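You operate a simulated robot arm through the tools that you are given. There is no shell and no other tool. Be economical: measure what you need, move in short steps, check, and stop when the job is done.

You are at the controls of a simulated two-armed robot. One attempt, no reset.

## Task
Swap the grey bung in the green bung holder for the yellow one.
Fine: hold the holder while you work its clamp; old bung in the orange tray; clamp shut at the end.

It is judged by the outcome, as a careful person would: the job done as asked, and still so three seconds after it is handed in. It fails if anything else is knocked over, pushed out of place, dropped, spilled or broken.

## Robot
Two 7-joint arms with two-finger parallel grippers on one trunk, on a base that drives. Base frame: it is fixed to the floor where the robot stands at the start and does not move with it; the origin is under the middle of the robot, x ahead of it, y to its left, z up. Lengths are in mm, angles in degrees, forces in N, time in s.
The left shoulder is at the start at [60, 143, 926], the right one opposite. With the tool pointing down near the work surface each hand reaches from about 280 to 700 mm from the robot's upright axis, wherever it stands, measured 20 degrees to its own side. Places, roughly: bung clamp [500, 0, 900]; inside of the orange tray [800, -100, 900]; nest of the green bung holder [500, -100, 900]. Payload 1.57 kg a hand.
Tool frame (each hand has its own): the origin (TCP) lies between the finger pads and is the grasp point; the fingertips stand 30 mm ahead of it; z points along the fingers, y is the line along which they close. The gripper opens to 110 mm. The fingers are 24 mm wide and 12 mm thick; the gripper's body (48 by 112 mm) begins 78 mm behind the TCP.
Orientation is that of the tool frame in the base frame, as a unit quaternion [w, x, y, z]. With the fingers straight down and closing along the base's y, the tool's x points along the base's -x, its y along +y and its z along -z.

## Interface
- The arms move only by the tool arm_command. It takes "left_plan", "right_plan" or both (then of equal length, played together; a hand with none holds still); each is a list of rows, each an object (a shift or turn left out is 0, a gripper value left out holds the last) with "dp": the shift along the tool's x, y, z in units of 40 mm (1.0 is 40 mm), a list of three; "dr": the turn, a rotation vector about the tool's x, y, z in units of 4 degrees (1.0 is 4 degrees), a list of three; "jaw": the opening, from 0 (shut) to 1 (fully open). In form: [{"dp": [x, y, z], "dr": [wx, wy, wz], "jaw": jaw}, ...]. A call has 1 to 8 rows; each row shifts and turns the commanded pose from where the row before left it, along the tool's axes as they then stand. A call with a number of a shift or a turn outside -1 to 1 is refused whole. Rows are played at 5 a second. More than 50 mm and 8.6 degrees between two rows, or a gripper value outside its range, and nothing of the call is played. Where a pose cannot be reached the arm comes as near as it can. A force on the tool above 90 N (or 10 N above the force at the start of the call, whichever is more), or a blocked arm, ends the call early, and 0.2 s more pass. Each finger travels about 45 mm/s and halts on what it meets, pressing with about 25 N; the grip force reading is that of the motor and also rises with nothing between the fingers. The clock runs only during rows and for 0.2 s after the last one: add rows that do not move to give the fingers time. It gives the time, the measured TCP pose, the force on the tool (base axes), the opening and the grip force at its end, in the units of the frame above (readings bear some noise), and new pictures: "show" is both (left out), scene, wrist or none (wrist: the cameras of the hands that moved).
- Cameras (640 x 400 px; columns grow to the right, rows downward): "scene" is now at [52.4, -6, 1546.4]; the picture's right is [-0.05, -1.00, 0.00], its down [-0.67, 0.03, -0.74] and it looks along [0.74, -0.04, -0.68] (base axes); focal length 290 px, centre (320, 200). "left" rides on the left gripper at [70, -16, -141] in its tool frame; the picture's right is [0.23, 0.97, 0.00], its down [-0.86, 0.20, -0.48] and it looks along [-0.47, 0.11, 0.88] (tool axes); focal length 222 px, centre (320, 200). "right" rides on the right gripper at [70, 16, -141] in its tool frame; the picture's right is [-0.23, 0.97, 0.00], its down [-0.86, -0.20, -0.48] and it looks along [-0.47, -0.11, 0.88] (tool axes); focal length 222 px, centre (320, 200). There is no depth. A picture from a camera that has moved, and an enlarged one, comes with that camera's place and axes in the base frame and with its lens.
- slide_trunk(by): slides the trunk up (or, below 0, down) by that many mm; the arms and the scene camera ride with it, the base frame stays. It gives what a move gives, with no picture.
- roll_base(legs): drives the robot by 1 to 6 legs, each [ahead, left, turn to the left] in mm, mm and degrees, along the robot's own axes; the way and the turn of a leg run together, so that a leg with both is an arc; at most 1500 mm and 180 degrees a leg. The arms and the cameras ride along, it lands a little off, and it stops where it bumps. It gives what a move gives, and a new picture of the scene camera.
- head_to(pan, tilt): turns the head with the scene camera to pan (to the left, within 86 degrees either way) and tilt (down, from -29 to 69), counted from straight ahead of the robot. It gives what a move gives, and a new picture of the scene camera.
- enlarge(camera, box): a new picture of the part [left, top, right, bottom] of that camera's present view, enlarged. No time passes.
- job_done(): hands the job in; it is judged then, once.

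Go step by step. Nothing tells you exact positions but the pictures and the camera data: compare them with the known pose of the tool, close in by small moves and look again before you grip or let go. The budget is 120 turns and 260 pictures, counting those below and the enlarged ones. Unless the task says otherwise, let go and move clear before handing in, and close with one line.

The tools are called after "Emit:" as name(argument=value, ...) on one line, values as JSON. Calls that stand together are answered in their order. arm_command: Moves the arms, as the interface text tells. Its arguments: {"type":"object","properties":{"left_plan":{"type":"array"},"right_plan":{"type":"array"},"show":{"type":"string","enum":["both","scene","wrist","none"]}},"required":[]} The other tools are called the same way: slide_trunk (by) slides the trunk up or down; roll_base (legs) drives the base; head_to (pan, tilt) turns the head that bears the scene camera; enlarge (camera, box) takes an enlarged picture of a part of a camera's view; job_done () hands the job in.

At the start:

```text
clock: 0.0
left_tcp_pos: [459.3, 234.3, 999.1]
left_orientation: [0.0, 0.0, 1.0, -0.001]
left_wrist_force: [-0.9, 0.2, -0.1]
left_opening: 110.3
left_gripper_force: 0.2
right_tcp_pos: [593.5, -236.8, 999.6]
right_orientation: [0.0, 0.001, 1.0, 0.0]
right_wrist_force: [-0.3, 0.4, -0.4]
right_opening: 110.1
right_gripper_force: 0.1
trunk travel left (down, up): [-525.0, 65.0]
robot x, y, heading: [0.8, 0.3, 0.2]
head pan, tilt: [-2.9, 42.5]
```

scene: 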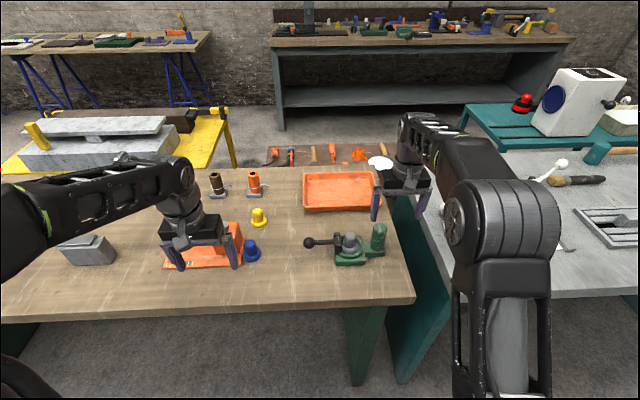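
right: 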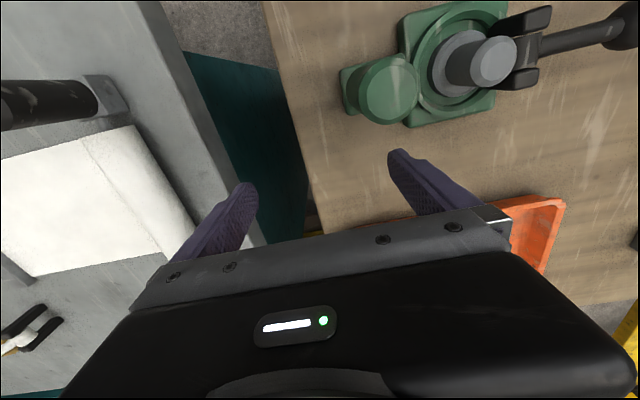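
left: 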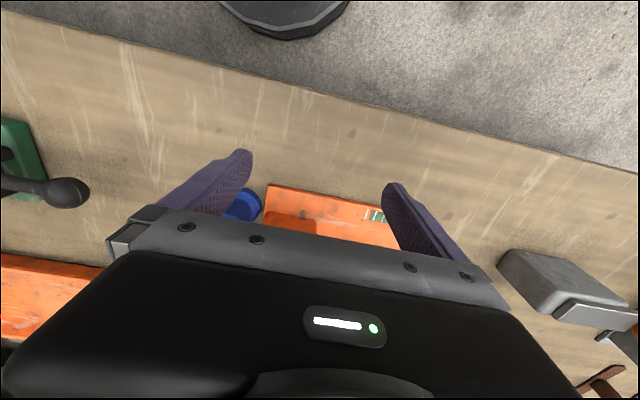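

I see the green holder with its grey bung and a black clamp lever with a ball knob, the yellow bung farther left and the orange tray behind. I'll enlarge these for detail.

Emit:
enlarge(camera="scene", box=[290, 210, 400, 280])

Emit:
enlarge(camera="scene", box=[160, 160, 400, 310])

Emit:
enlarge(camera="right", box=[320, 0, 640, 200])

```text
5.71 times, centred on (345, 245) of scene
camera zoom: at [52.4, -6.0, 1546.4], right [-0.05, -1.0, 0.0], down [-0.67, 0.03, -0.74], along [0.74, -0.04, -0.68], focal length 1658 px, centre (177, -57)
```

zoom: 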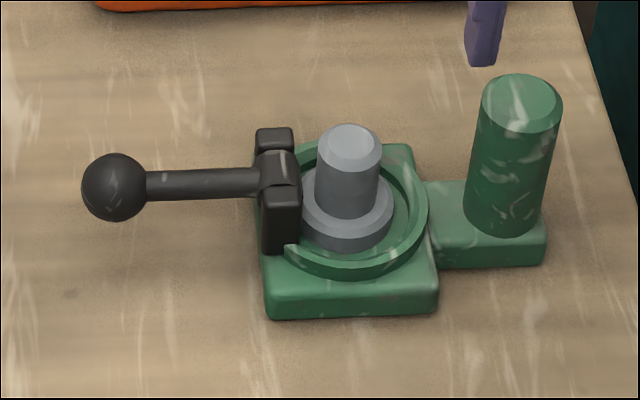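

```text
2.67 times, centred on (280, 235) of scene
camera zoom: at [52.4, -6.0, 1546.4], right [-0.05, -1.0, 0.0], down [-0.67, 0.03, -0.74], along [0.74, -0.04, -0.68], focal length 774 px, centre (427, 107)
```

zoom: 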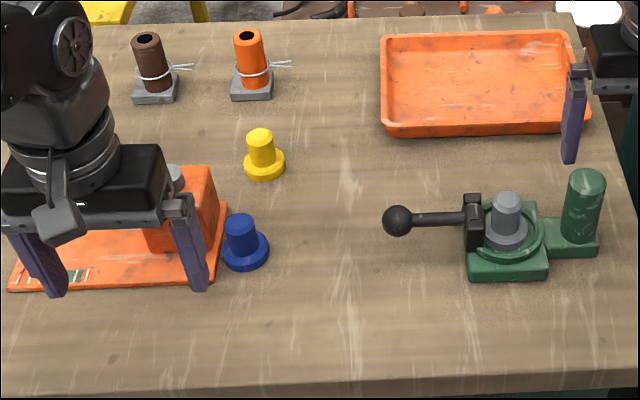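

```text
2.00 times, centred on (480, 100) of right
camera zoom: at [522.1, -219.7, 1141.2], right [0.23, 0.97, 0.0], down [0.86, -0.2, 0.48], along [0.47, -0.11, -0.88], focal length 444 px, centre (0, 400)
```

zoom: 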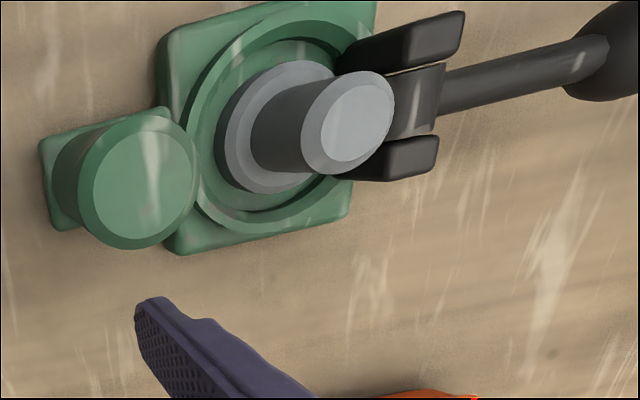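

The holder's post sits near (534,-185), the bung near (540,-113), the lever pivot near (540,-80,950) and the knob near (541,-5,945). I need to know how the clamp works, so I'll look closer.

Emit:
enlarge(camera="scene", box=[326, 226, 374, 256])

Emit:
enlarge(camera="right", box=[430, 0, 558, 80])

```text
13.33 times, centred on (350, 241) of scene
camera zoom: at [52.4, -6.0, 1546.4], right [-0.05, -1.0, 0.0], down [-0.67, 0.03, -0.74], along [0.74, -0.04, -0.68], focal length 3868 px, centre (-80, -347)
```

zoom: 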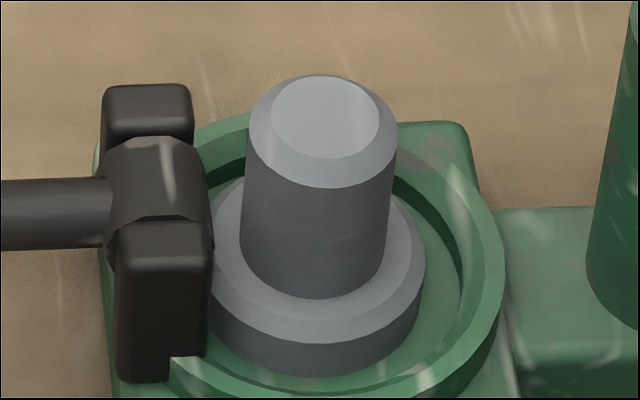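

```text
5.00 times, centred on (494, 40) of right
camera zoom: at [522.1, -219.7, 1141.2], right [0.23, 0.97, 0.0], down [0.86, -0.2, 0.48], along [0.47, -0.11, -0.88], focal length 1111 px, centre (-550, 1000)
```

zoom: 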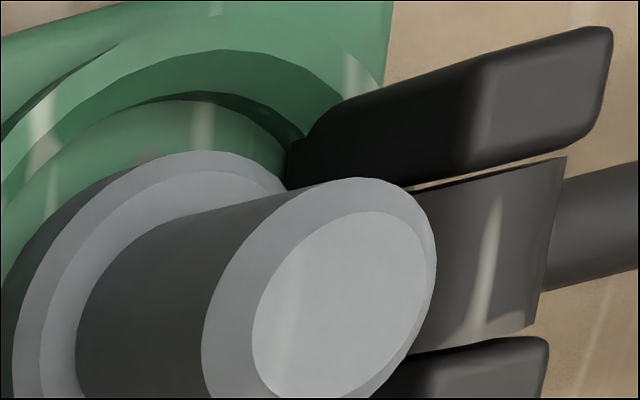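

The clamp looks like a cam lever on an axis along x, lying outward now (shut), so lifting the knob should open it. The tray is beyond reach from here, so I'll raise both hands and look down to see how far I can drive ahead.

Emit:
arm_command(left_plan=[{"dp": [0, 0, -1]}, {"dp": [0, 0, -1]}, {"dp": [0, 0, -1]}], right_plan=[{"dp": [0, 0, -1]}, {"dp": [0, 0, -1]}, {"dp": [0, 0, -1]}], show="none")

Emit:
head_to(pan=0, tilt=69)

```text
clock: 0.8
left_tcp_pos: [456.6, 234.0, 1098.4]
left_orientation: [0.0, 0.0, 1.0, 0.0]
left_wrist_force: [0.7, 0.3, 0.6]
left_opening: 110.1
left_gripper_force: 0.0
left hand out of reach, approached as far as the arm can: row 3
right_tcp_pos: [593.2, -236.4, 1052.4]
right_orientation: [0.0, 0.0, 1.0, 0.001]
right_wrist_force: [0.1, 0.0, -0.1]
right_opening: 110.1
right_gripper_force: 0.1
right hand out of reach, approached as far as the arm can: row 2, 3
trunk travel left (down, up): [-525.0, 65.0]
robot x, y, heading: [-0.8, -1.3, 0.3]
head pan, tilt: [-2.9, 42.5]
```

```text
clock: 1.7
left_tcp_pos: [457.8, 233.6, 1098.5]
left_orientation: [0.0, 0.0, 1.0, 0.0]
left_wrist_force: [0.6, 0.7, 0.5]
left_opening: 110.3
left_gripper_force: 0.1
right_tcp_pos: [592.7, -236.5, 1051.5]
right_orientation: [-0.001, 0.0, 1.0, 0.0]
right_wrist_force: [-1.1, -0.5, 0.0]
right_opening: 110.2
right_gripper_force: 0.0
trunk travel left (down, up): [-525.0, 65.0]
robot x, y, heading: [0.8, -0.3, -0.2]
head pan, tilt: [0.0, 68.8]
camera scene: at [25.2, -1.8, 1513.9], right [0.0, -1.0, 0.0], down [-0.93, 0.0, -0.36], along [0.36, 0.0, -0.93], focal length 290 px, centre (320, 200)
```

scene: 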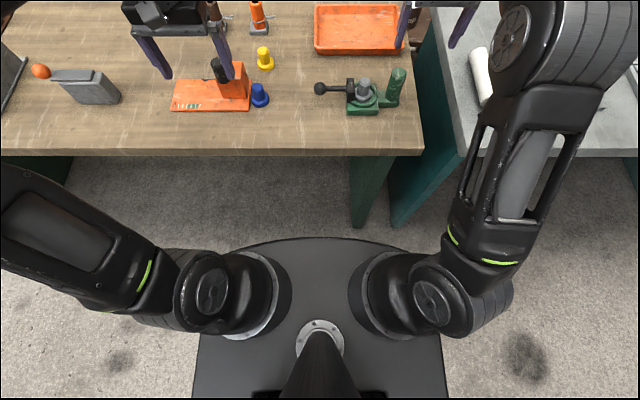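

There is about 200 mm of clear room before the table edge, so I'll drive 100 mm ahead with the hands held high.

Emit:
roll_base(legs=[[100, 0, 0]])

Emit:
head_to(pan=-3, tilt=50)

```text
clock: 2.9
left_tcp_pos: [561.5, 231.8, 1098.7]
left_orientation: [-0.001, 0.001, 1.0, 0.001]
left_wrist_force: [0.5, -0.7, 0.4]
left_opening: 110.2
left_gripper_force: 0.0
right_tcp_pos: [695.5, -238.4, 1050.7]
right_orientation: [-0.001, 0.0, 1.0, 0.0]
right_wrist_force: [0.7, 0.4, 1.1]
right_opening: 109.7
right_gripper_force: 0.1
trunk travel left (down, up): [-525.0, 65.0]
robot x, y, heading: [99.7, 2.6, 0.0]
head pan, tilt: [0.0, 68.8]
camera scene: at [128.0, -1.9, 1513.8], right [0.0, -1.0, 0.0], down [-0.93, 0.0, -0.36], along [0.36, 0.0, -0.93], focal length 290 px, centre (320, 200)
```

scene: 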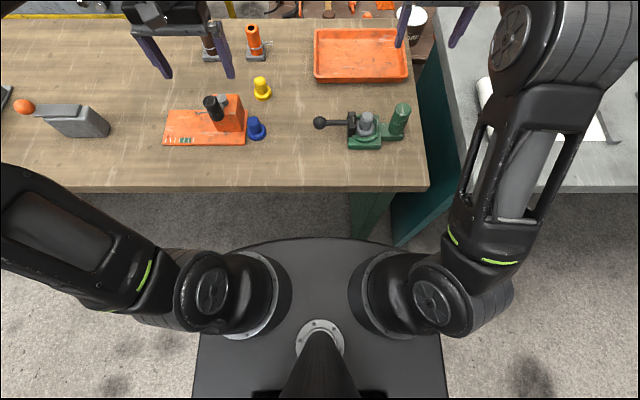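

```text
clock: 3.7
left_tcp_pos: [559.7, 232.7, 1099.2]
left_orientation: [0.0, 0.001, 1.0, 0.0]
left_wrist_force: [-0.5, -0.9, 0.2]
left_opening: 110.3
left_gripper_force: 0.2
right_tcp_pos: [693.6, -239.1, 1051.4]
right_orientation: [0.0, 0.001, 1.0, 0.0]
right_wrist_force: [0.7, -0.9, 0.1]
right_opening: 109.8
right_gripper_force: 0.1
trunk travel left (down, up): [-525.0, 65.0]
robot x, y, heading: [101.0, 0.6, -0.2]
head pan, tilt: [-3.0, 50.0]
camera scene: at [147.2, -5.9, 1535.8], right [-0.05, -1.0, 0.0], down [-0.77, 0.04, -0.64], along [0.64, -0.03, -0.77], focal length 290 px, centre (320, 200)
```

scene: 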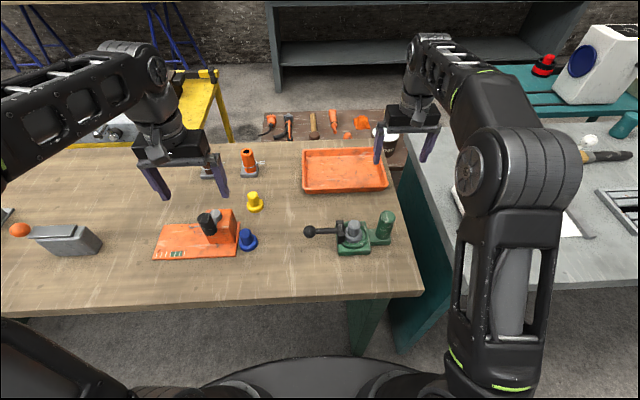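

Now I move the right hand above the post while turning the left hand 90° so its fingers will close along x.

Emit:
arm_command(right_plan=[{"dp": [0.8, 0.27, 0], "jaw": 0.55}, {"dp": [0.8, 0.27, 0]}, {"dp": [0.8, 0.27, 0]}, {"dp": [0.8, 0.27, 0]}, {"dp": [0.8, 0.27, 0]}, {}, {}, {}], left_plan=[{"dr": [0, 0, 1]}, {"dr": [0, 0, 1]}, {"dr": [0, 0, 1]}, {"dr": [0, 0, 1]}, {"dr": [0, 0, 1]}, {"dr": [0, 0, 1]}, {"dr": [0, 0, 1]}, {"dr": [0, 0, 1]}], show="wrist")

```text
clock: 5.5
left_tcp_pos: [556.9, 233.3, 1099.4]
left_orientation: [0.0, 0.277, 0.961, 0.0]
left_wrist_force: [-0.1, -0.6, 0.3]
left_opening: 109.8
left_gripper_force: 0.1
right_tcp_pos: [535.4, -183.3, 1052.9]
right_orientation: [0.0, 0.001, 1.0, 0.0]
right_wrist_force: [0.4, -0.7, -0.7]
right_opening: 60.5
right_gripper_force: 0.0
trunk travel left (down, up): [-525.0, 65.0]
robot x, y, heading: [95.8, 3.0, -0.3]
head pan, tilt: [-3.0, 50.0]
camera right: at [464.0, -166.5, 1193.3], right [0.23, 0.97, 0.0], down [0.85, -0.2, 0.48], along [0.47, -0.11, -0.88], focal length 222 px, centre (320, 200)
camera left: at [492.3, 256.2, 1240.4], right [0.33, 0.95, 0.0], down [0.83, -0.29, 0.48], along [0.45, -0.16, -0.88], focal length 222 px, centre (320, 200)
```

right: 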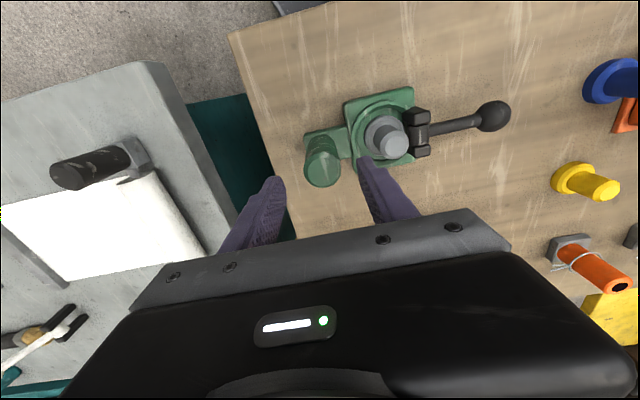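
left: 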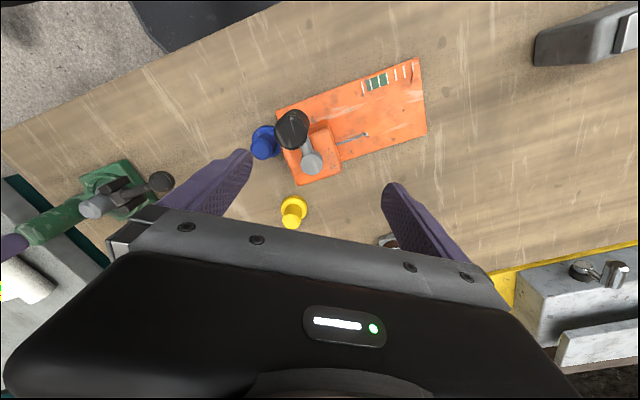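

The right hand is right over the post. I'll start lowering it while finishing the left hand's turn.

Emit:
arm_command(right_plan=[{"dp": [0.05, 0.05, 0.5]}, {"dp": [0, 0, 0.5]}, {}, {}, {}, {}, {}, {}], left_plan=[{"dr": [0, 0, 1]}, {"dr": [0, 0, 1]}, {"dr": [0, 0, 1]}, {"dr": [0, 0, 1]}, {"dr": [0, 0, 1]}, {"dr": [0, 0, 1]}, {"dr": [0, 0, 1]}, {"dr": [0, 0, 1]}], show="wrist")

```text
clock: 7.3
left_tcp_pos: [558.8, 232.7, 1099.3]
left_orientation: [0.0, 0.531, 0.847, 0.0]
left_wrist_force: [0.2, 0.0, -0.7]
left_opening: 110.0
left_gripper_force: 0.0
right_tcp_pos: [532.3, -180.8, 1010.9]
right_orientation: [0.0, 0.001, 1.0, 0.0]
right_wrist_force: [0.5, 0.1, 0.5]
right_opening: 60.4
right_gripper_force: 0.2
trunk travel left (down, up): [-525.0, 65.0]
robot x, y, heading: [102.5, -1.5, -0.4]
head pan, tilt: [-3.0, 50.0]
camera right: at [461.5, -162.9, 1153.2], right [0.23, 0.97, 0.0], down [0.85, -0.2, 0.48], along [0.47, -0.11, -0.88], focal length 222 px, centre (320, 200)
camera left: at [515.1, 288.7, 1240.8], right [0.78, 0.63, 0.0], down [0.55, -0.68, 0.48], along [0.3, -0.37, -0.88], focal length 222 px, centre (320, 200)
```

right: 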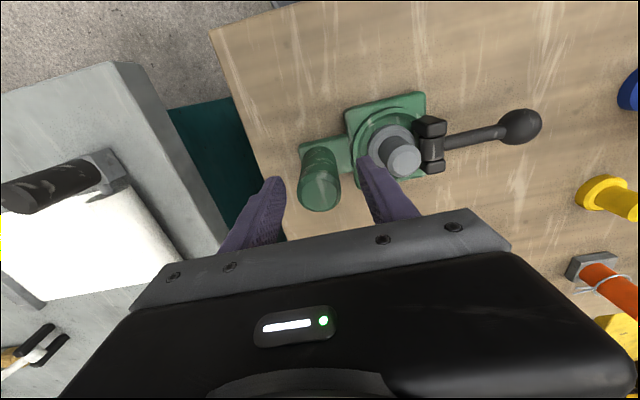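
left: 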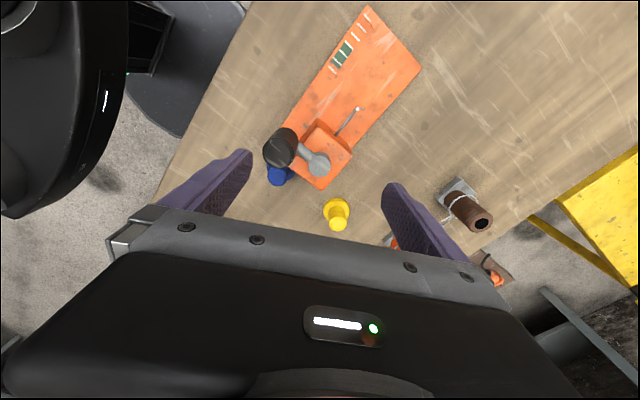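

Aligned. I'll go down 38 mm and close on the post, and bring the left hand to 90°.

Emit:
arm_command(right_plan=[{"dp": [0, 0, 0.5]}, {"dp": [0, 0, 0.45]}, {}, {"jaw": 0}, {}, {}, {}, {}], left_plan=[{"dr": [0, 0, 1]}, {"dr": [0, 0, 1]}, {"dr": [0, 0, 1]}, {"dr": [0, 0, 1]}, {"dr": [0, 0, 1]}, {"dr": [0, 0, 1]}, {"dr": [0, 0, 0.5], "jaw": 0.6}, {}], show="both")

```text
clock: 9.1
left_tcp_pos: [558.8, 233.2, 1099.1]
left_orientation: [0.0, 0.708, 0.707, 0.0]
left_wrist_force: [-0.1, 0.0, 0.0]
left_opening: 66.3
left_gripper_force: 0.0
right_tcp_pos: [532.5, -182.0, 973.6]
right_orientation: [0.0, 0.0, 1.0, 0.0]
right_wrist_force: [0.3, -1.0, -1.3]
right_opening: 34.0
right_gripper_force: 25.2
trunk travel left (down, up): [-525.0, 65.0]
robot x, y, heading: [101.3, -0.5, 0.0]
head pan, tilt: [-3.0, 50.0]
camera scene: at [147.1, -6.1, 1535.8], right [-0.05, -1.0, 0.0], down [-0.77, 0.04, -0.64], along [0.64, -0.03, -0.77], focal length 290 px, centre (320, 200)
camera right: at [462.3, -164.4, 1113.9], right [0.23, 0.97, 0.0], down [0.86, -0.2, 0.48], along [0.47, -0.11, -0.88], focal length 222 px, centre (320, 200)
camera left: at [544.3, 302.8, 1239.8], right [0.97, 0.23, 0.0], down [0.2, -0.86, 0.48], along [0.11, -0.47, -0.88], focal length 222 px, centre (320, 200)
```

scene: 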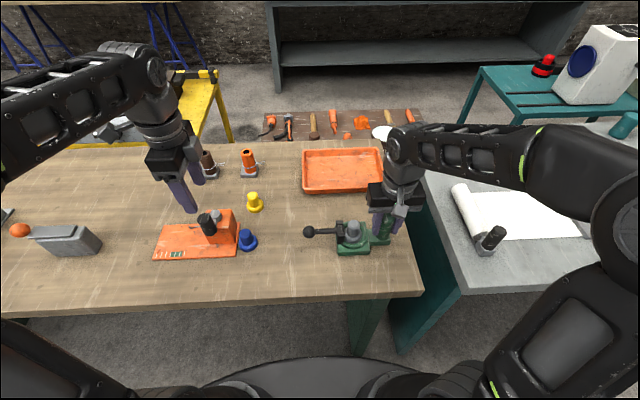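
right: 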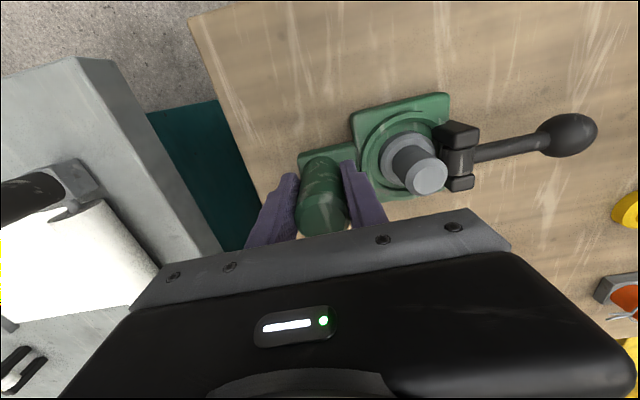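
left: 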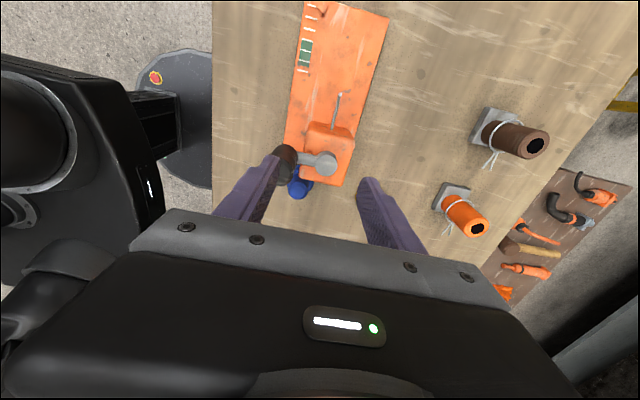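

The post is firmly held (34 mm). Knob is near (540,0,948); I'll bring the left hand over it at height.

Emit:
arm_command(left_plan=[{"dp": [-0.85, -0.07, 0]}, {"dp": [-0.85, -0.07, 0]}, {"dp": [-0.85, -0.07, 0]}, {"dp": [-0.85, -0.07, 0]}, {"dp": [-0.85, -0.07, 0]}, {"dp": [-0.85, -0.07, 0.4]}, {"dp": [-0.73, -0.05, 0.6]}, {}], show="both")

```text
clock: 10.9
left_tcp_pos: [539.9, -2.2, 1056.5]
left_orientation: [0.0, 0.707, 0.708, 0.0]
left_wrist_force: [0.4, 0.1, -0.3]
left_opening: 66.1
left_gripper_force: 0.1
right_tcp_pos: [532.1, -180.0, 972.3]
right_orientation: [0.0, 0.0, 1.0, 0.0]
right_wrist_force: [0.2, 0.3, 0.0]
right_opening: 33.7
right_gripper_force: 25.1
trunk travel left (down, up): [-525.0, 65.0]
robot x, y, heading: [101.6, 1.6, -0.3]
head pan, tilt: [-3.0, 50.0]
camera scene: at [147.2, -5.8, 1535.8], right [-0.05, -1.0, 0.0], down [-0.77, 0.04, -0.64], along [0.64, -0.03, -0.77], focal length 290 px, centre (320, 200)
camera left: at [526.2, 68.0, 1198.1], right [0.97, 0.23, 0.0], down [0.2, -0.86, 0.48], along [0.11, -0.47, -0.88], focal length 222 px, centre (320, 200)
```

scene: 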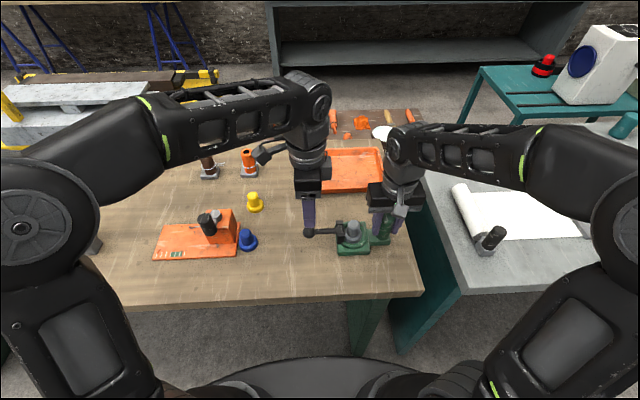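
left: 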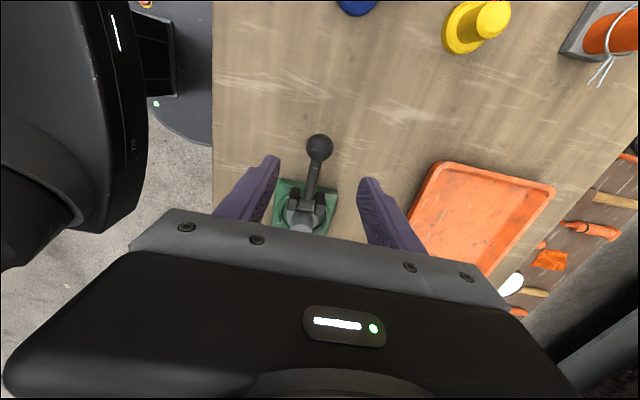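

The knob lies under the left hand to within a few mm. Descend and close on it.

Emit:
arm_command(left_plan=[{"dp": [0.08, 0.02, 0.9]}, {"dp": [0, 0, 0.9]}, {"dp": [0, 0, 0.85]}, {}, {"jaw": 0}, {}, {}, {}], show="both")

```text
clock: 12.7
left_tcp_pos: [541.1, 1.9, 953.1]
left_orientation: [0.0, 0.708, 0.706, 0.0]
left_wrist_force: [-1.7, 0.6, 0.0]
left_opening: 30.5
left_gripper_force: 24.9
right_tcp_pos: [533.5, -181.9, 973.1]
right_orientation: [0.0, 0.0, 1.0, 0.0]
right_wrist_force: [1.9, 0.6, 0.0]
right_opening: 34.0
right_gripper_force: 25.4
trunk travel left (down, up): [-525.0, 65.0]
robot x, y, heading: [99.0, -4.2, 0.1]
head pan, tilt: [-3.0, 50.0]
camera scene: at [147.3, -6.1, 1535.8], right [-0.05, -1.0, 0.0], down [-0.77, 0.04, -0.64], along [0.64, -0.03, -0.77], focal length 290 px, centre (320, 200)
camera left: at [526.0, 71.4, 1093.6], right [0.97, 0.23, 0.0], down [0.2, -0.86, 0.48], along [0.11, -0.47, -0.88], focal length 222 px, centre (320, 200)
```

scene: 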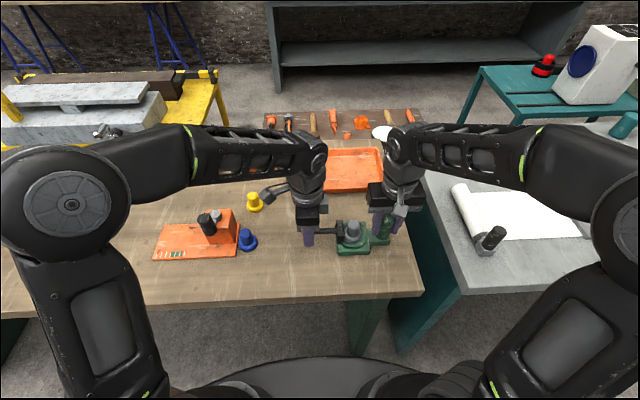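
left: 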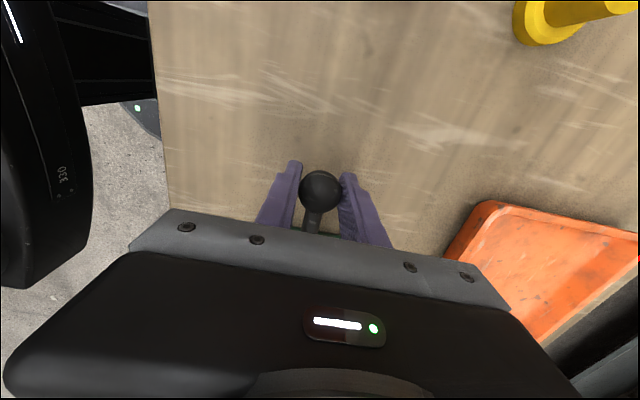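

The knob is gripped (30.5 mm). I'll lift a small way first to test the lever's movement and force.

Emit:
arm_command(left_plan=[{"dp": [-0.01, 0, -0.17]}, {"dp": [-0.02, 0, -0.18]}, {"dp": [-0.04, 0, -0.17]}, {"dp": [-0.05, 0, -0.17]}, {}], show="wrist")

```text
clock: 13.9
left_tcp_pos: [540.9, -2.5, 978.7]
left_orientation: [-0.001, 0.708, 0.706, 0.0]
left_wrist_force: [-1.5, 6.3, -4.9]
left_opening: 30.9
left_gripper_force: 25.3
right_tcp_pos: [533.3, -181.2, 972.1]
right_orientation: [0.0, 0.0, 1.0, 0.0]
right_wrist_force: [2.2, -6.0, 3.9]
right_opening: 33.9
right_gripper_force: 25.2
trunk travel left (down, up): [-525.0, 65.0]
robot x, y, heading: [97.1, 0.6, -0.1]
head pan, tilt: [-3.0, 50.0]
camera left: at [525.8, 67.0, 1121.3], right [0.97, 0.23, 0.0], down [0.2, -0.86, 0.48], along [0.11, -0.46, -0.88], focal length 222 px, centre (320, 200)
```

left: 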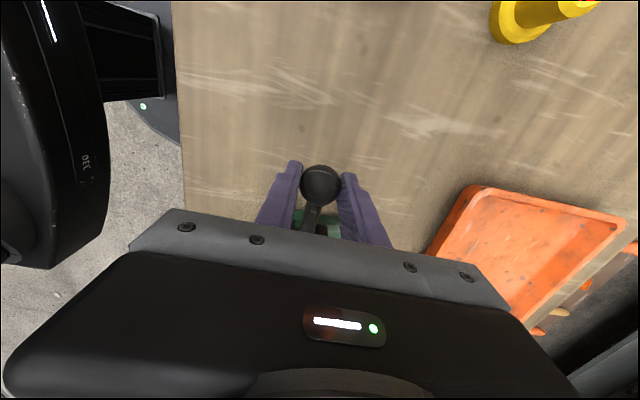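

The lever is rising with only light forces. Continuing along the arc.

Emit:
arm_command(left_plan=[{"dp": [-0.1, 0, -0.25]}, {"dp": [-0.13, 0, -0.23]}, {"dp": [-0.17, 0, -0.21]}, {"dp": [-0.19, 0, -0.18]}, {}], show="both")

```text
clock: 15.1
left_tcp_pos: [540.2, -25.4, 1014.7]
left_orientation: [-0.001, 0.707, 0.707, 0.001]
left_wrist_force: [0.2, 14.1, -0.1]
left_opening: 30.8
left_gripper_force: 25.2
right_tcp_pos: [532.6, -182.7, 972.6]
right_orientation: [0.0, 0.0, 1.0, -0.001]
right_wrist_force: [0.3, -12.9, 0.0]
right_opening: 33.8
right_gripper_force: 24.5
trunk travel left (down, up): [-525.0, 65.0]
robot x, y, heading: [103.0, 0.8, -0.3]
head pan, tilt: [-3.0, 50.0]
camera scene: at [147.1, -5.9, 1535.9], right [-0.05, -1.0, 0.0], down [-0.77, 0.04, -0.64], along [0.64, -0.03, -0.77], focal length 290 px, centre (320, 200)
camera left: at [526.0, 44.8, 1155.8], right [0.97, 0.23, 0.0], down [0.2, -0.86, 0.48], along [0.11, -0.47, -0.88], focal length 222 px, centre (320, 200)
```

scene: 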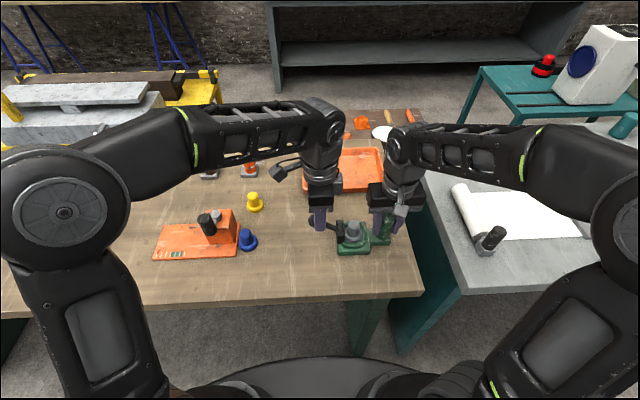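
left: 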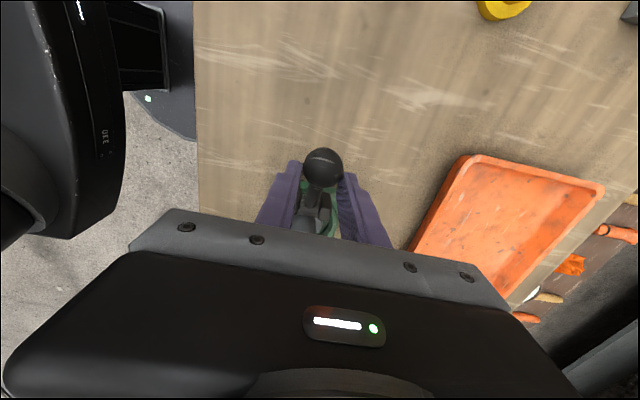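

The knob seems to have slipped within the pads; I'll look closer before going on.

Emit:
enlarge(camera="scene", box=[290, 195, 402, 265])

Emit:
enlarge(camera="left", box=[240, 130, 400, 250])

Emit:
enlarge(camera="right", box=[320, 60, 640, 260])

```text
5.71 times, centred on (346, 230) of scene
camera zoom: at [147.1, -5.9, 1535.9], right [-0.05, -1.0, 0.0], down [-0.77, 0.04, -0.64], along [0.64, -0.03, -0.77], focal length 1658 px, centre (171, 29)
```

zoom: 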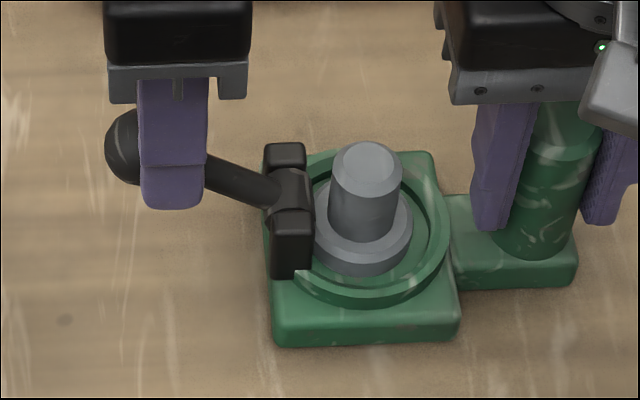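

```text
3.33 times, centred on (320, 190) of left
camera zoom: at [526.0, 44.8, 1155.8], right [0.97, 0.23, 0.0], down [0.2, -0.86, 0.48], along [0.11, -0.47, -0.88], focal length 740 px, centre (320, 233)
```

zoom: 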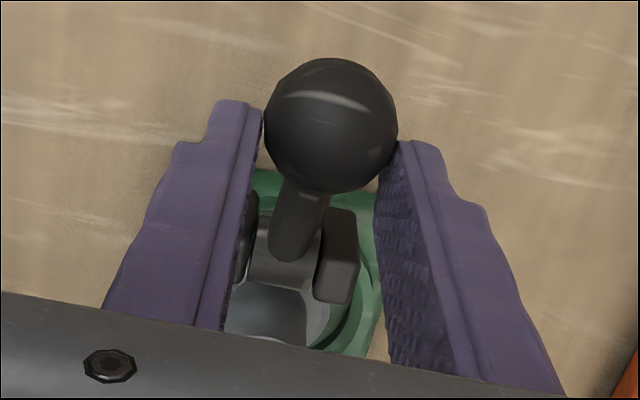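

```text
2.00 times, centred on (480, 160) of right
camera zoom: at [462.4, -164.8, 1113.8], right [0.23, 0.97, 0.0], down [0.86, -0.2, 0.48], along [0.47, -0.11, -0.88], focal length 444 px, centre (0, 280)
```

zoom: 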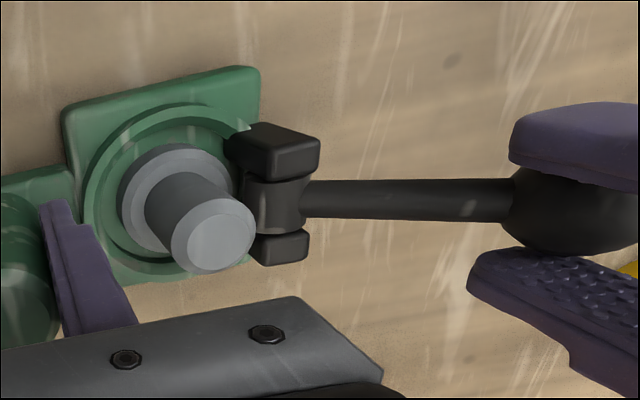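

The lever has turned about 30°, with the knob near (540,-10,990) at the edge of the pads. I'll open slightly, recentre on it and regrip.

Emit:
arm_command(left_plan=[{"jaw": 0.38}, {"dp": [0.38, 0, 0.3]}, {"dp": [0, 0, 0.3]}, {}, {"jaw": 0}, {}, {}], show="both")

Emit:
enlarge(camera="scene", box=[290, 195, 402, 265])

Emit:
enlarge(camera="right", box=[320, 60, 640, 260])

```text
clock: 16.7
left_tcp_pos: [541.2, -9.1, 989.5]
left_orientation: [-0.001, 0.707, 0.707, 0.0]
left_wrist_force: [1.4, 0.3, 0.6]
left_opening: 30.9
left_gripper_force: 25.6
right_tcp_pos: [533.4, -181.6, 971.8]
right_orientation: [0.0, 0.0, 1.0, -0.001]
right_wrist_force: [-2.0, 1.1, 0.1]
right_opening: 34.0
right_gripper_force: 25.2
trunk travel left (down, up): [-525.0, 65.0]
robot x, y, heading: [98.9, 1.7, -0.2]
head pan, tilt: [-3.0, 50.0]
camera scene: at [147.3, -6.1, 1535.8], right [-0.05, -1.0, 0.0], down [-0.77, 0.04, -0.64], along [0.64, -0.03, -0.77], focal length 290 px, centre (320, 200)
camera left: at [525.6, 59.6, 1131.4], right [0.97, 0.23, 0.0], down [0.2, -0.86, 0.48], along [0.11, -0.47, -0.88], focal length 222 px, centre (320, 200)
```

scene: 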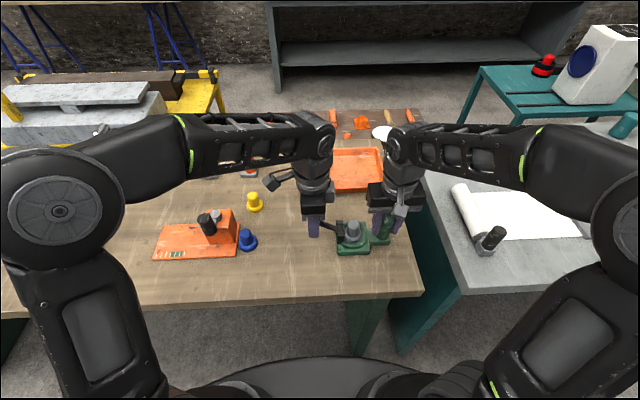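
left: 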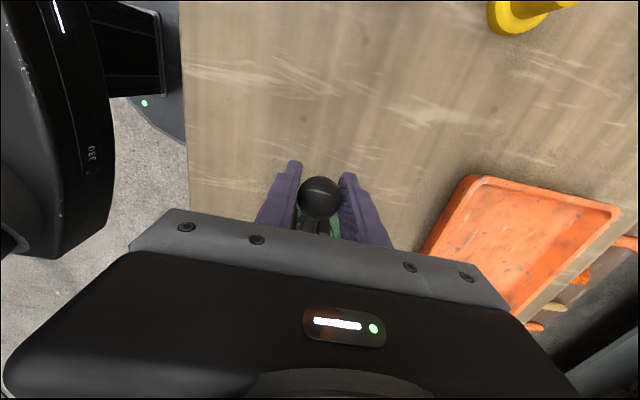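

```text
5.71 times, centred on (346, 230) of scene
camera zoom: at [147.3, -6.1, 1535.8], right [-0.05, -1.0, 0.0], down [-0.77, 0.04, -0.64], along [0.64, -0.03, -0.77], focal length 1658 px, centre (171, 29)
```

zoom: 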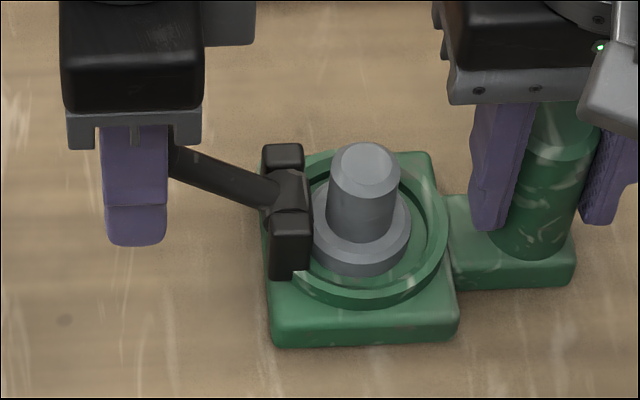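

```text
2.00 times, centred on (480, 160) of right
camera zoom: at [462.4, -164.4, 1113.9], right [0.23, 0.97, 0.0], down [0.86, -0.2, 0.48], along [0.47, -0.11, -0.88], focal length 444 px, centre (0, 280)
```

zoom: 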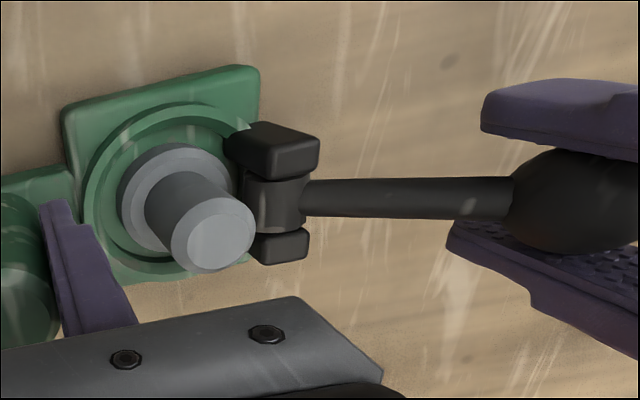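

The knob is centred and the lever stayed put. I'll try another small arc step to see whether it's at its stop.

Emit:
arm_command(left_plan=[{"dp": [-0.07, 0, -0.12]}, {"dp": [-0.08, 0, -0.12]}, {}], show="wrist")

Emit:
enlarge(camera="scene", box=[290, 195, 402, 265])

```text
clock: 17.5
left_tcp_pos: [540.9, -16.5, 1000.6]
left_orientation: [-0.002, 0.707, 0.707, -0.001]
left_wrist_force: [-2.1, 4.9, -5.1]
left_opening: 30.9
left_gripper_force: 25.1
right_tcp_pos: [535.0, -181.6, 973.1]
right_orientation: [0.0, 0.001, 1.0, 0.0]
right_wrist_force: [2.0, -5.6, 4.3]
right_opening: 34.0
right_gripper_force: 24.9
trunk travel left (down, up): [-525.0, 65.0]
robot x, y, heading: [102.0, -2.8, -0.0]
head pan, tilt: [-3.0, 50.0]
camera left: at [526.0, 53.4, 1141.4], right [0.97, 0.23, 0.0], down [0.2, -0.86, 0.48], along [0.11, -0.46, -0.88], focal length 222 px, centre (320, 200)
```

left: 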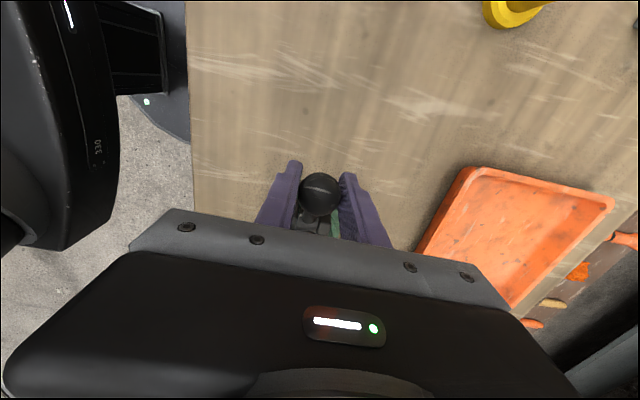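

```text
5.71 times, centred on (346, 230) of scene
camera zoom: at [147.3, -6.1, 1535.8], right [-0.05, -1.0, 0.0], down [-0.77, 0.04, -0.64], along [0.64, -0.03, -0.77], focal length 1658 px, centre (171, 29)
```

zoom: 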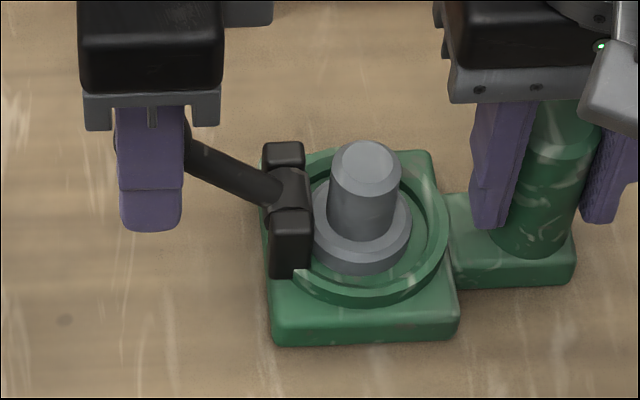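

It is still turning, and the knob is still centred. I'll continue with small arc steps.

Emit:
arm_command(left_plan=[{"dp": [-0.11, 0, -0.135]}, {"dp": [-0.12, 0, -0.125]}, {}], show="wrist")

Emit:
enlarge(camera="scene", box=[290, 195, 402, 265])

```text
clock: 18.3
left_tcp_pos: [540.6, -24.9, 1010.9]
left_orientation: [-0.001, 0.708, 0.707, 0.001]
left_wrist_force: [-1.0, 4.5, -5.3]
left_opening: 30.8
left_gripper_force: 24.3
right_tcp_pos: [533.9, -180.5, 973.4]
right_orientation: [0.0, 0.001, 1.0, 0.0]
right_wrist_force: [0.4, -4.4, 6.1]
right_opening: 34.1
right_gripper_force: 25.2
trunk travel left (down, up): [-525.0, 65.0]
robot x, y, heading: [102.5, -1.8, -0.2]
head pan, tilt: [-3.0, 50.0]
camera left: at [526.3, 44.3, 1153.5], right [0.97, 0.23, 0.0], down [0.2, -0.86, 0.48], along [0.11, -0.47, -0.88], focal length 222 px, centre (320, 200)
```

left: 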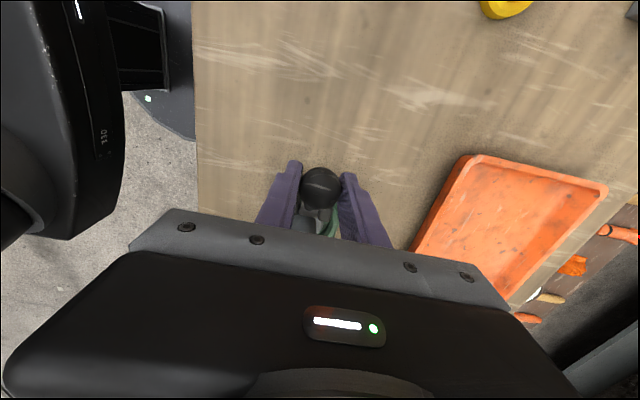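

```text
5.71 times, centred on (346, 230) of scene
camera zoom: at [147.3, -6.0, 1535.8], right [-0.05, -1.0, 0.0], down [-0.77, 0.04, -0.64], along [0.64, -0.03, -0.77], focal length 1658 px, centre (171, 29)
```

zoom: 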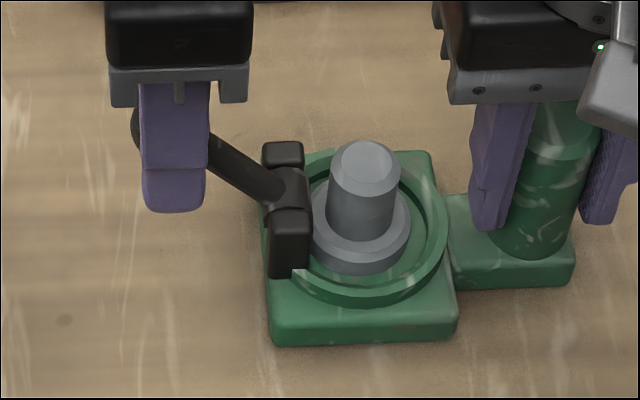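

The grip slips a little under the lever's friction, so I'll switch to pushing the knob: back out to +y, close the fingers, then push toward -y.

Emit:
arm_command(left_plan=[{"jaw": 0.5}, {}, {"dp": [0.9, 0, 0]}, {"jaw": 0}, {}, {}, {}], show="wrist")

Emit:
enlarge(camera="scene", box=[290, 195, 402, 265])

```text
clock: 19.9
left_tcp_pos: [540.5, 10.2, 1012.0]
left_orientation: [0.0, 0.708, 0.706, 0.0]
left_wrist_force: [-0.4, -0.2, -0.4]
left_opening: 0.1
left_gripper_force: 18.1
right_tcp_pos: [533.9, -180.9, 972.6]
right_orientation: [0.0, 0.0, 1.0, -0.001]
right_wrist_force: [-0.3, -0.7, -1.0]
right_opening: 33.9
right_gripper_force: 25.0
trunk travel left (down, up): [-525.0, 65.0]
robot x, y, heading: [101.2, -0.3, -0.1]
head pan, tilt: [-3.0, 50.0]
camera left: at [525.9, 80.2, 1153.6], right [0.97, 0.23, 0.0], down [0.2, -0.86, 0.48], along [0.11, -0.47, -0.88], focal length 222 px, centre (320, 200)
```

left: 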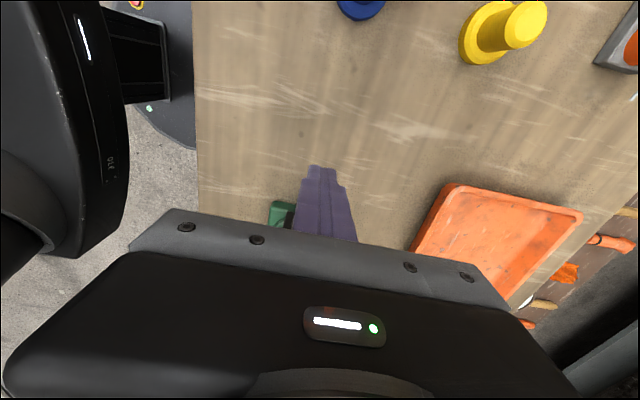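

```text
5.71 times, centred on (346, 230) of scene
camera zoom: at [147.3, -6.1, 1535.8], right [-0.05, -1.0, 0.0], down [-0.77, 0.04, -0.64], along [0.64, -0.03, -0.77], focal length 1658 px, centre (171, 29)
```

zoom: 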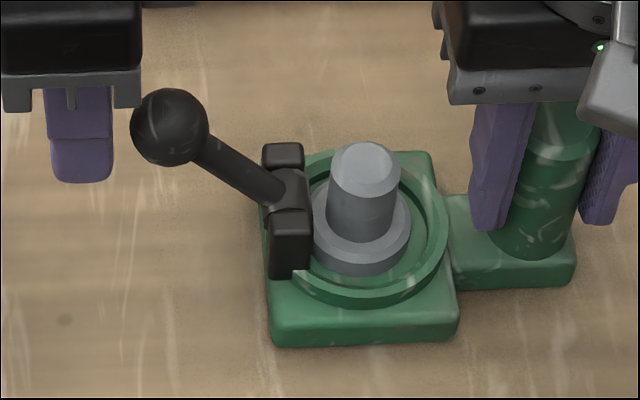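

The lever stays at about 42° by itself. Pushing the knob toward -y with the closed fingers.

Emit:
arm_command(left_plan=[{"dp": [-0.25, 0, 0]}, {"dp": [-0.2, 0, -0.1]}, {"dp": [-0.2, 0, -0.1]}, {"dp": [-0.2, 0, -0.1]}, {"dp": [-0.2, 0, -0.1]}, {}], show="none")

Emit:
enlarge(camera="scene", box=[290, 195, 402, 265])

```text
clock: 21.3
left_tcp_pos: [543.3, -25.1, 1028.0]
left_orientation: [-0.006, 0.706, 0.709, 0.004]
left_wrist_force: [0.6, 54.5, 7.3]
left_opening: 0.0
left_gripper_force: 20.9
right_tcp_pos: [532.6, -185.8, 972.3]
right_orientation: [0.0, 0.002, 1.0, -0.005]
right_wrist_force: [0.7, -49.7, 0.2]
right_opening: 60.9
right_gripper_force: 25.0
trunk travel left (down, up): [-525.0, 65.0]
robot x, y, heading: [99.0, -1.4, -0.2]
head pan, tilt: [-3.0, 50.0]
```

```text
5.71 times, centred on (346, 230) of scene
camera zoom: at [146.6, -5.1, 1535.9], right [-0.05, -1.0, 0.0], down [-0.76, 0.04, -0.64], along [0.64, -0.03, -0.77], focal length 1658 px, centre (171, 29)
```

zoom: 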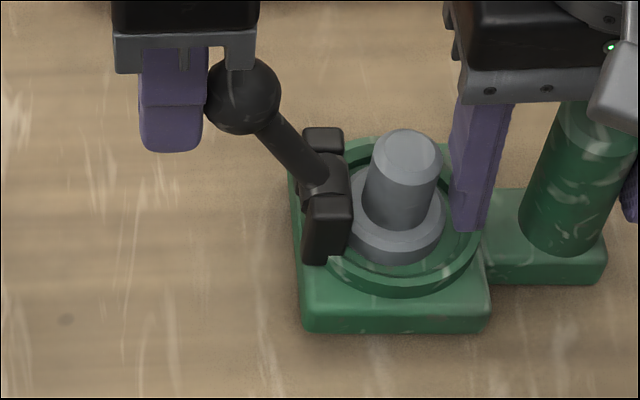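

The push was too strong: it forced the right jaw open and slid the holder about 25 mm toward -y. I'll back off now; reclosing the right hand should draw the holder back.

Emit:
arm_command(left_plan=[{"dp": [0.5, 0, 0]}, {"dp": [0.5, 0, 0]}, {}, {}, {}, {}], right_plan=[{}, {}, {"jaw": 0}, {}, {}, {}], show="both")

Emit:
enlarge(camera="scene", box=[290, 195, 402, 265])

```text
clock: 22.7
left_tcp_pos: [541.1, 7.4, 1028.4]
left_orientation: [0.0, 0.707, 0.707, 0.0]
left_wrist_force: [-0.8, 0.6, -0.2]
left_opening: 0.0
left_gripper_force: 21.4
right_tcp_pos: [534.0, -181.0, 971.9]
right_orientation: [0.0, 0.0, 1.0, 0.0]
right_wrist_force: [0.5, -0.6, -3.8]
right_opening: 34.1
right_gripper_force: 24.6
trunk travel left (down, up): [-525.0, 65.0]
robot x, y, heading: [103.1, 2.0, -0.1]
head pan, tilt: [-3.0, 50.0]
camera scene: at [147.3, -6.0, 1535.8], right [-0.05, -1.0, 0.0], down [-0.77, 0.04, -0.64], along [0.64, -0.03, -0.77], focal length 290 px, centre (320, 200)
camera right: at [462.5, -164.3, 1113.9], right [0.23, 0.97, 0.0], down [0.86, -0.2, 0.48], along [0.47, -0.11, -0.88], focal length 222 px, centre (320, 200)
camera left: at [526.0, 77.2, 1170.0], right [0.97, 0.23, 0.0], down [0.2, -0.86, 0.48], along [0.11, -0.47, -0.88], focal length 222 px, centre (320, 200)
```

scene: 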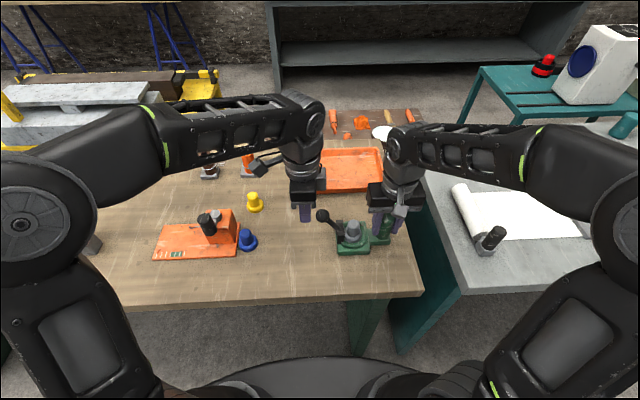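
right: 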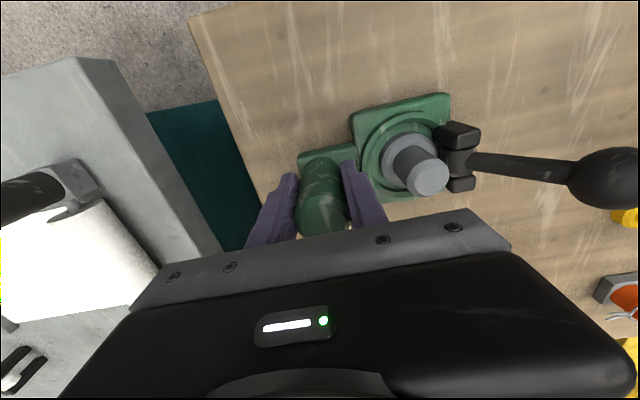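
left: 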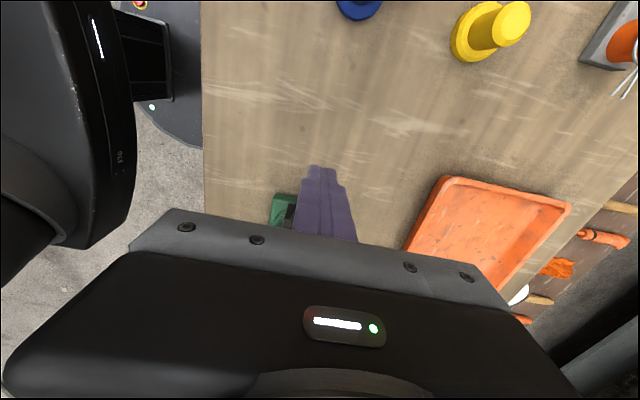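

```text
5.71 times, centred on (346, 230) of scene
camera zoom: at [147.3, -6.0, 1535.8], right [-0.05, -1.0, 0.0], down [-0.77, 0.04, -0.64], along [0.64, -0.03, -0.77], focal length 1658 px, centre (171, 29)
```

zoom: 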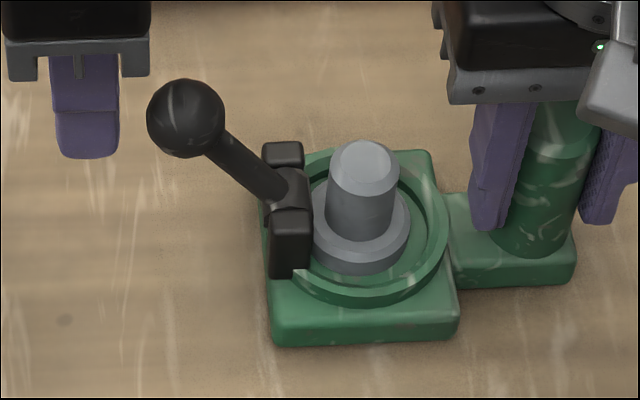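

The holder came back to its original place and the lever stands at about 49°. Before pushing harder I'll look closely at the cam to understand it.

Emit:
enlarge(camera="scene", box=[326, 212, 374, 242])

Emit:
enlarge(camera="right", box=[350, 80, 510, 210])

```text
13.33 times, centred on (350, 227) of scene
camera zoom: at [147.3, -6.0, 1535.8], right [-0.05, -1.0, 0.0], down [-0.77, 0.04, -0.64], along [0.64, -0.03, -0.77], focal length 3868 px, centre (-80, -160)
```

zoom: 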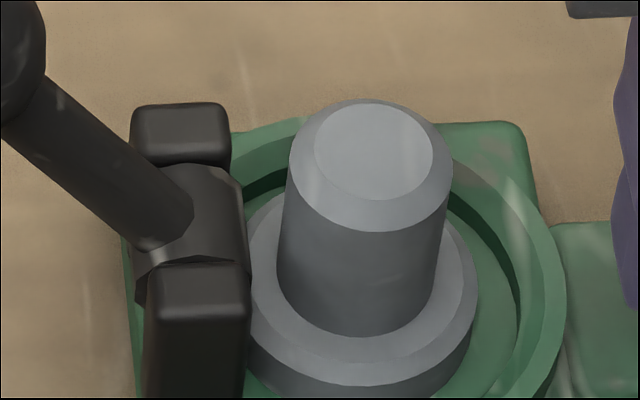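

```text
3.08 times, centred on (430, 145) of right
camera zoom: at [462.5, -164.3, 1113.9], right [0.23, 0.97, 0.0], down [0.86, -0.2, 0.48], along [0.47, -0.11, -0.88], focal length 684 px, centre (-18, 369)
```

zoom: 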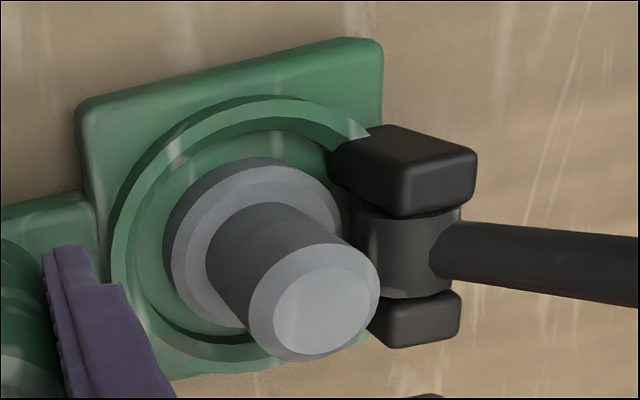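

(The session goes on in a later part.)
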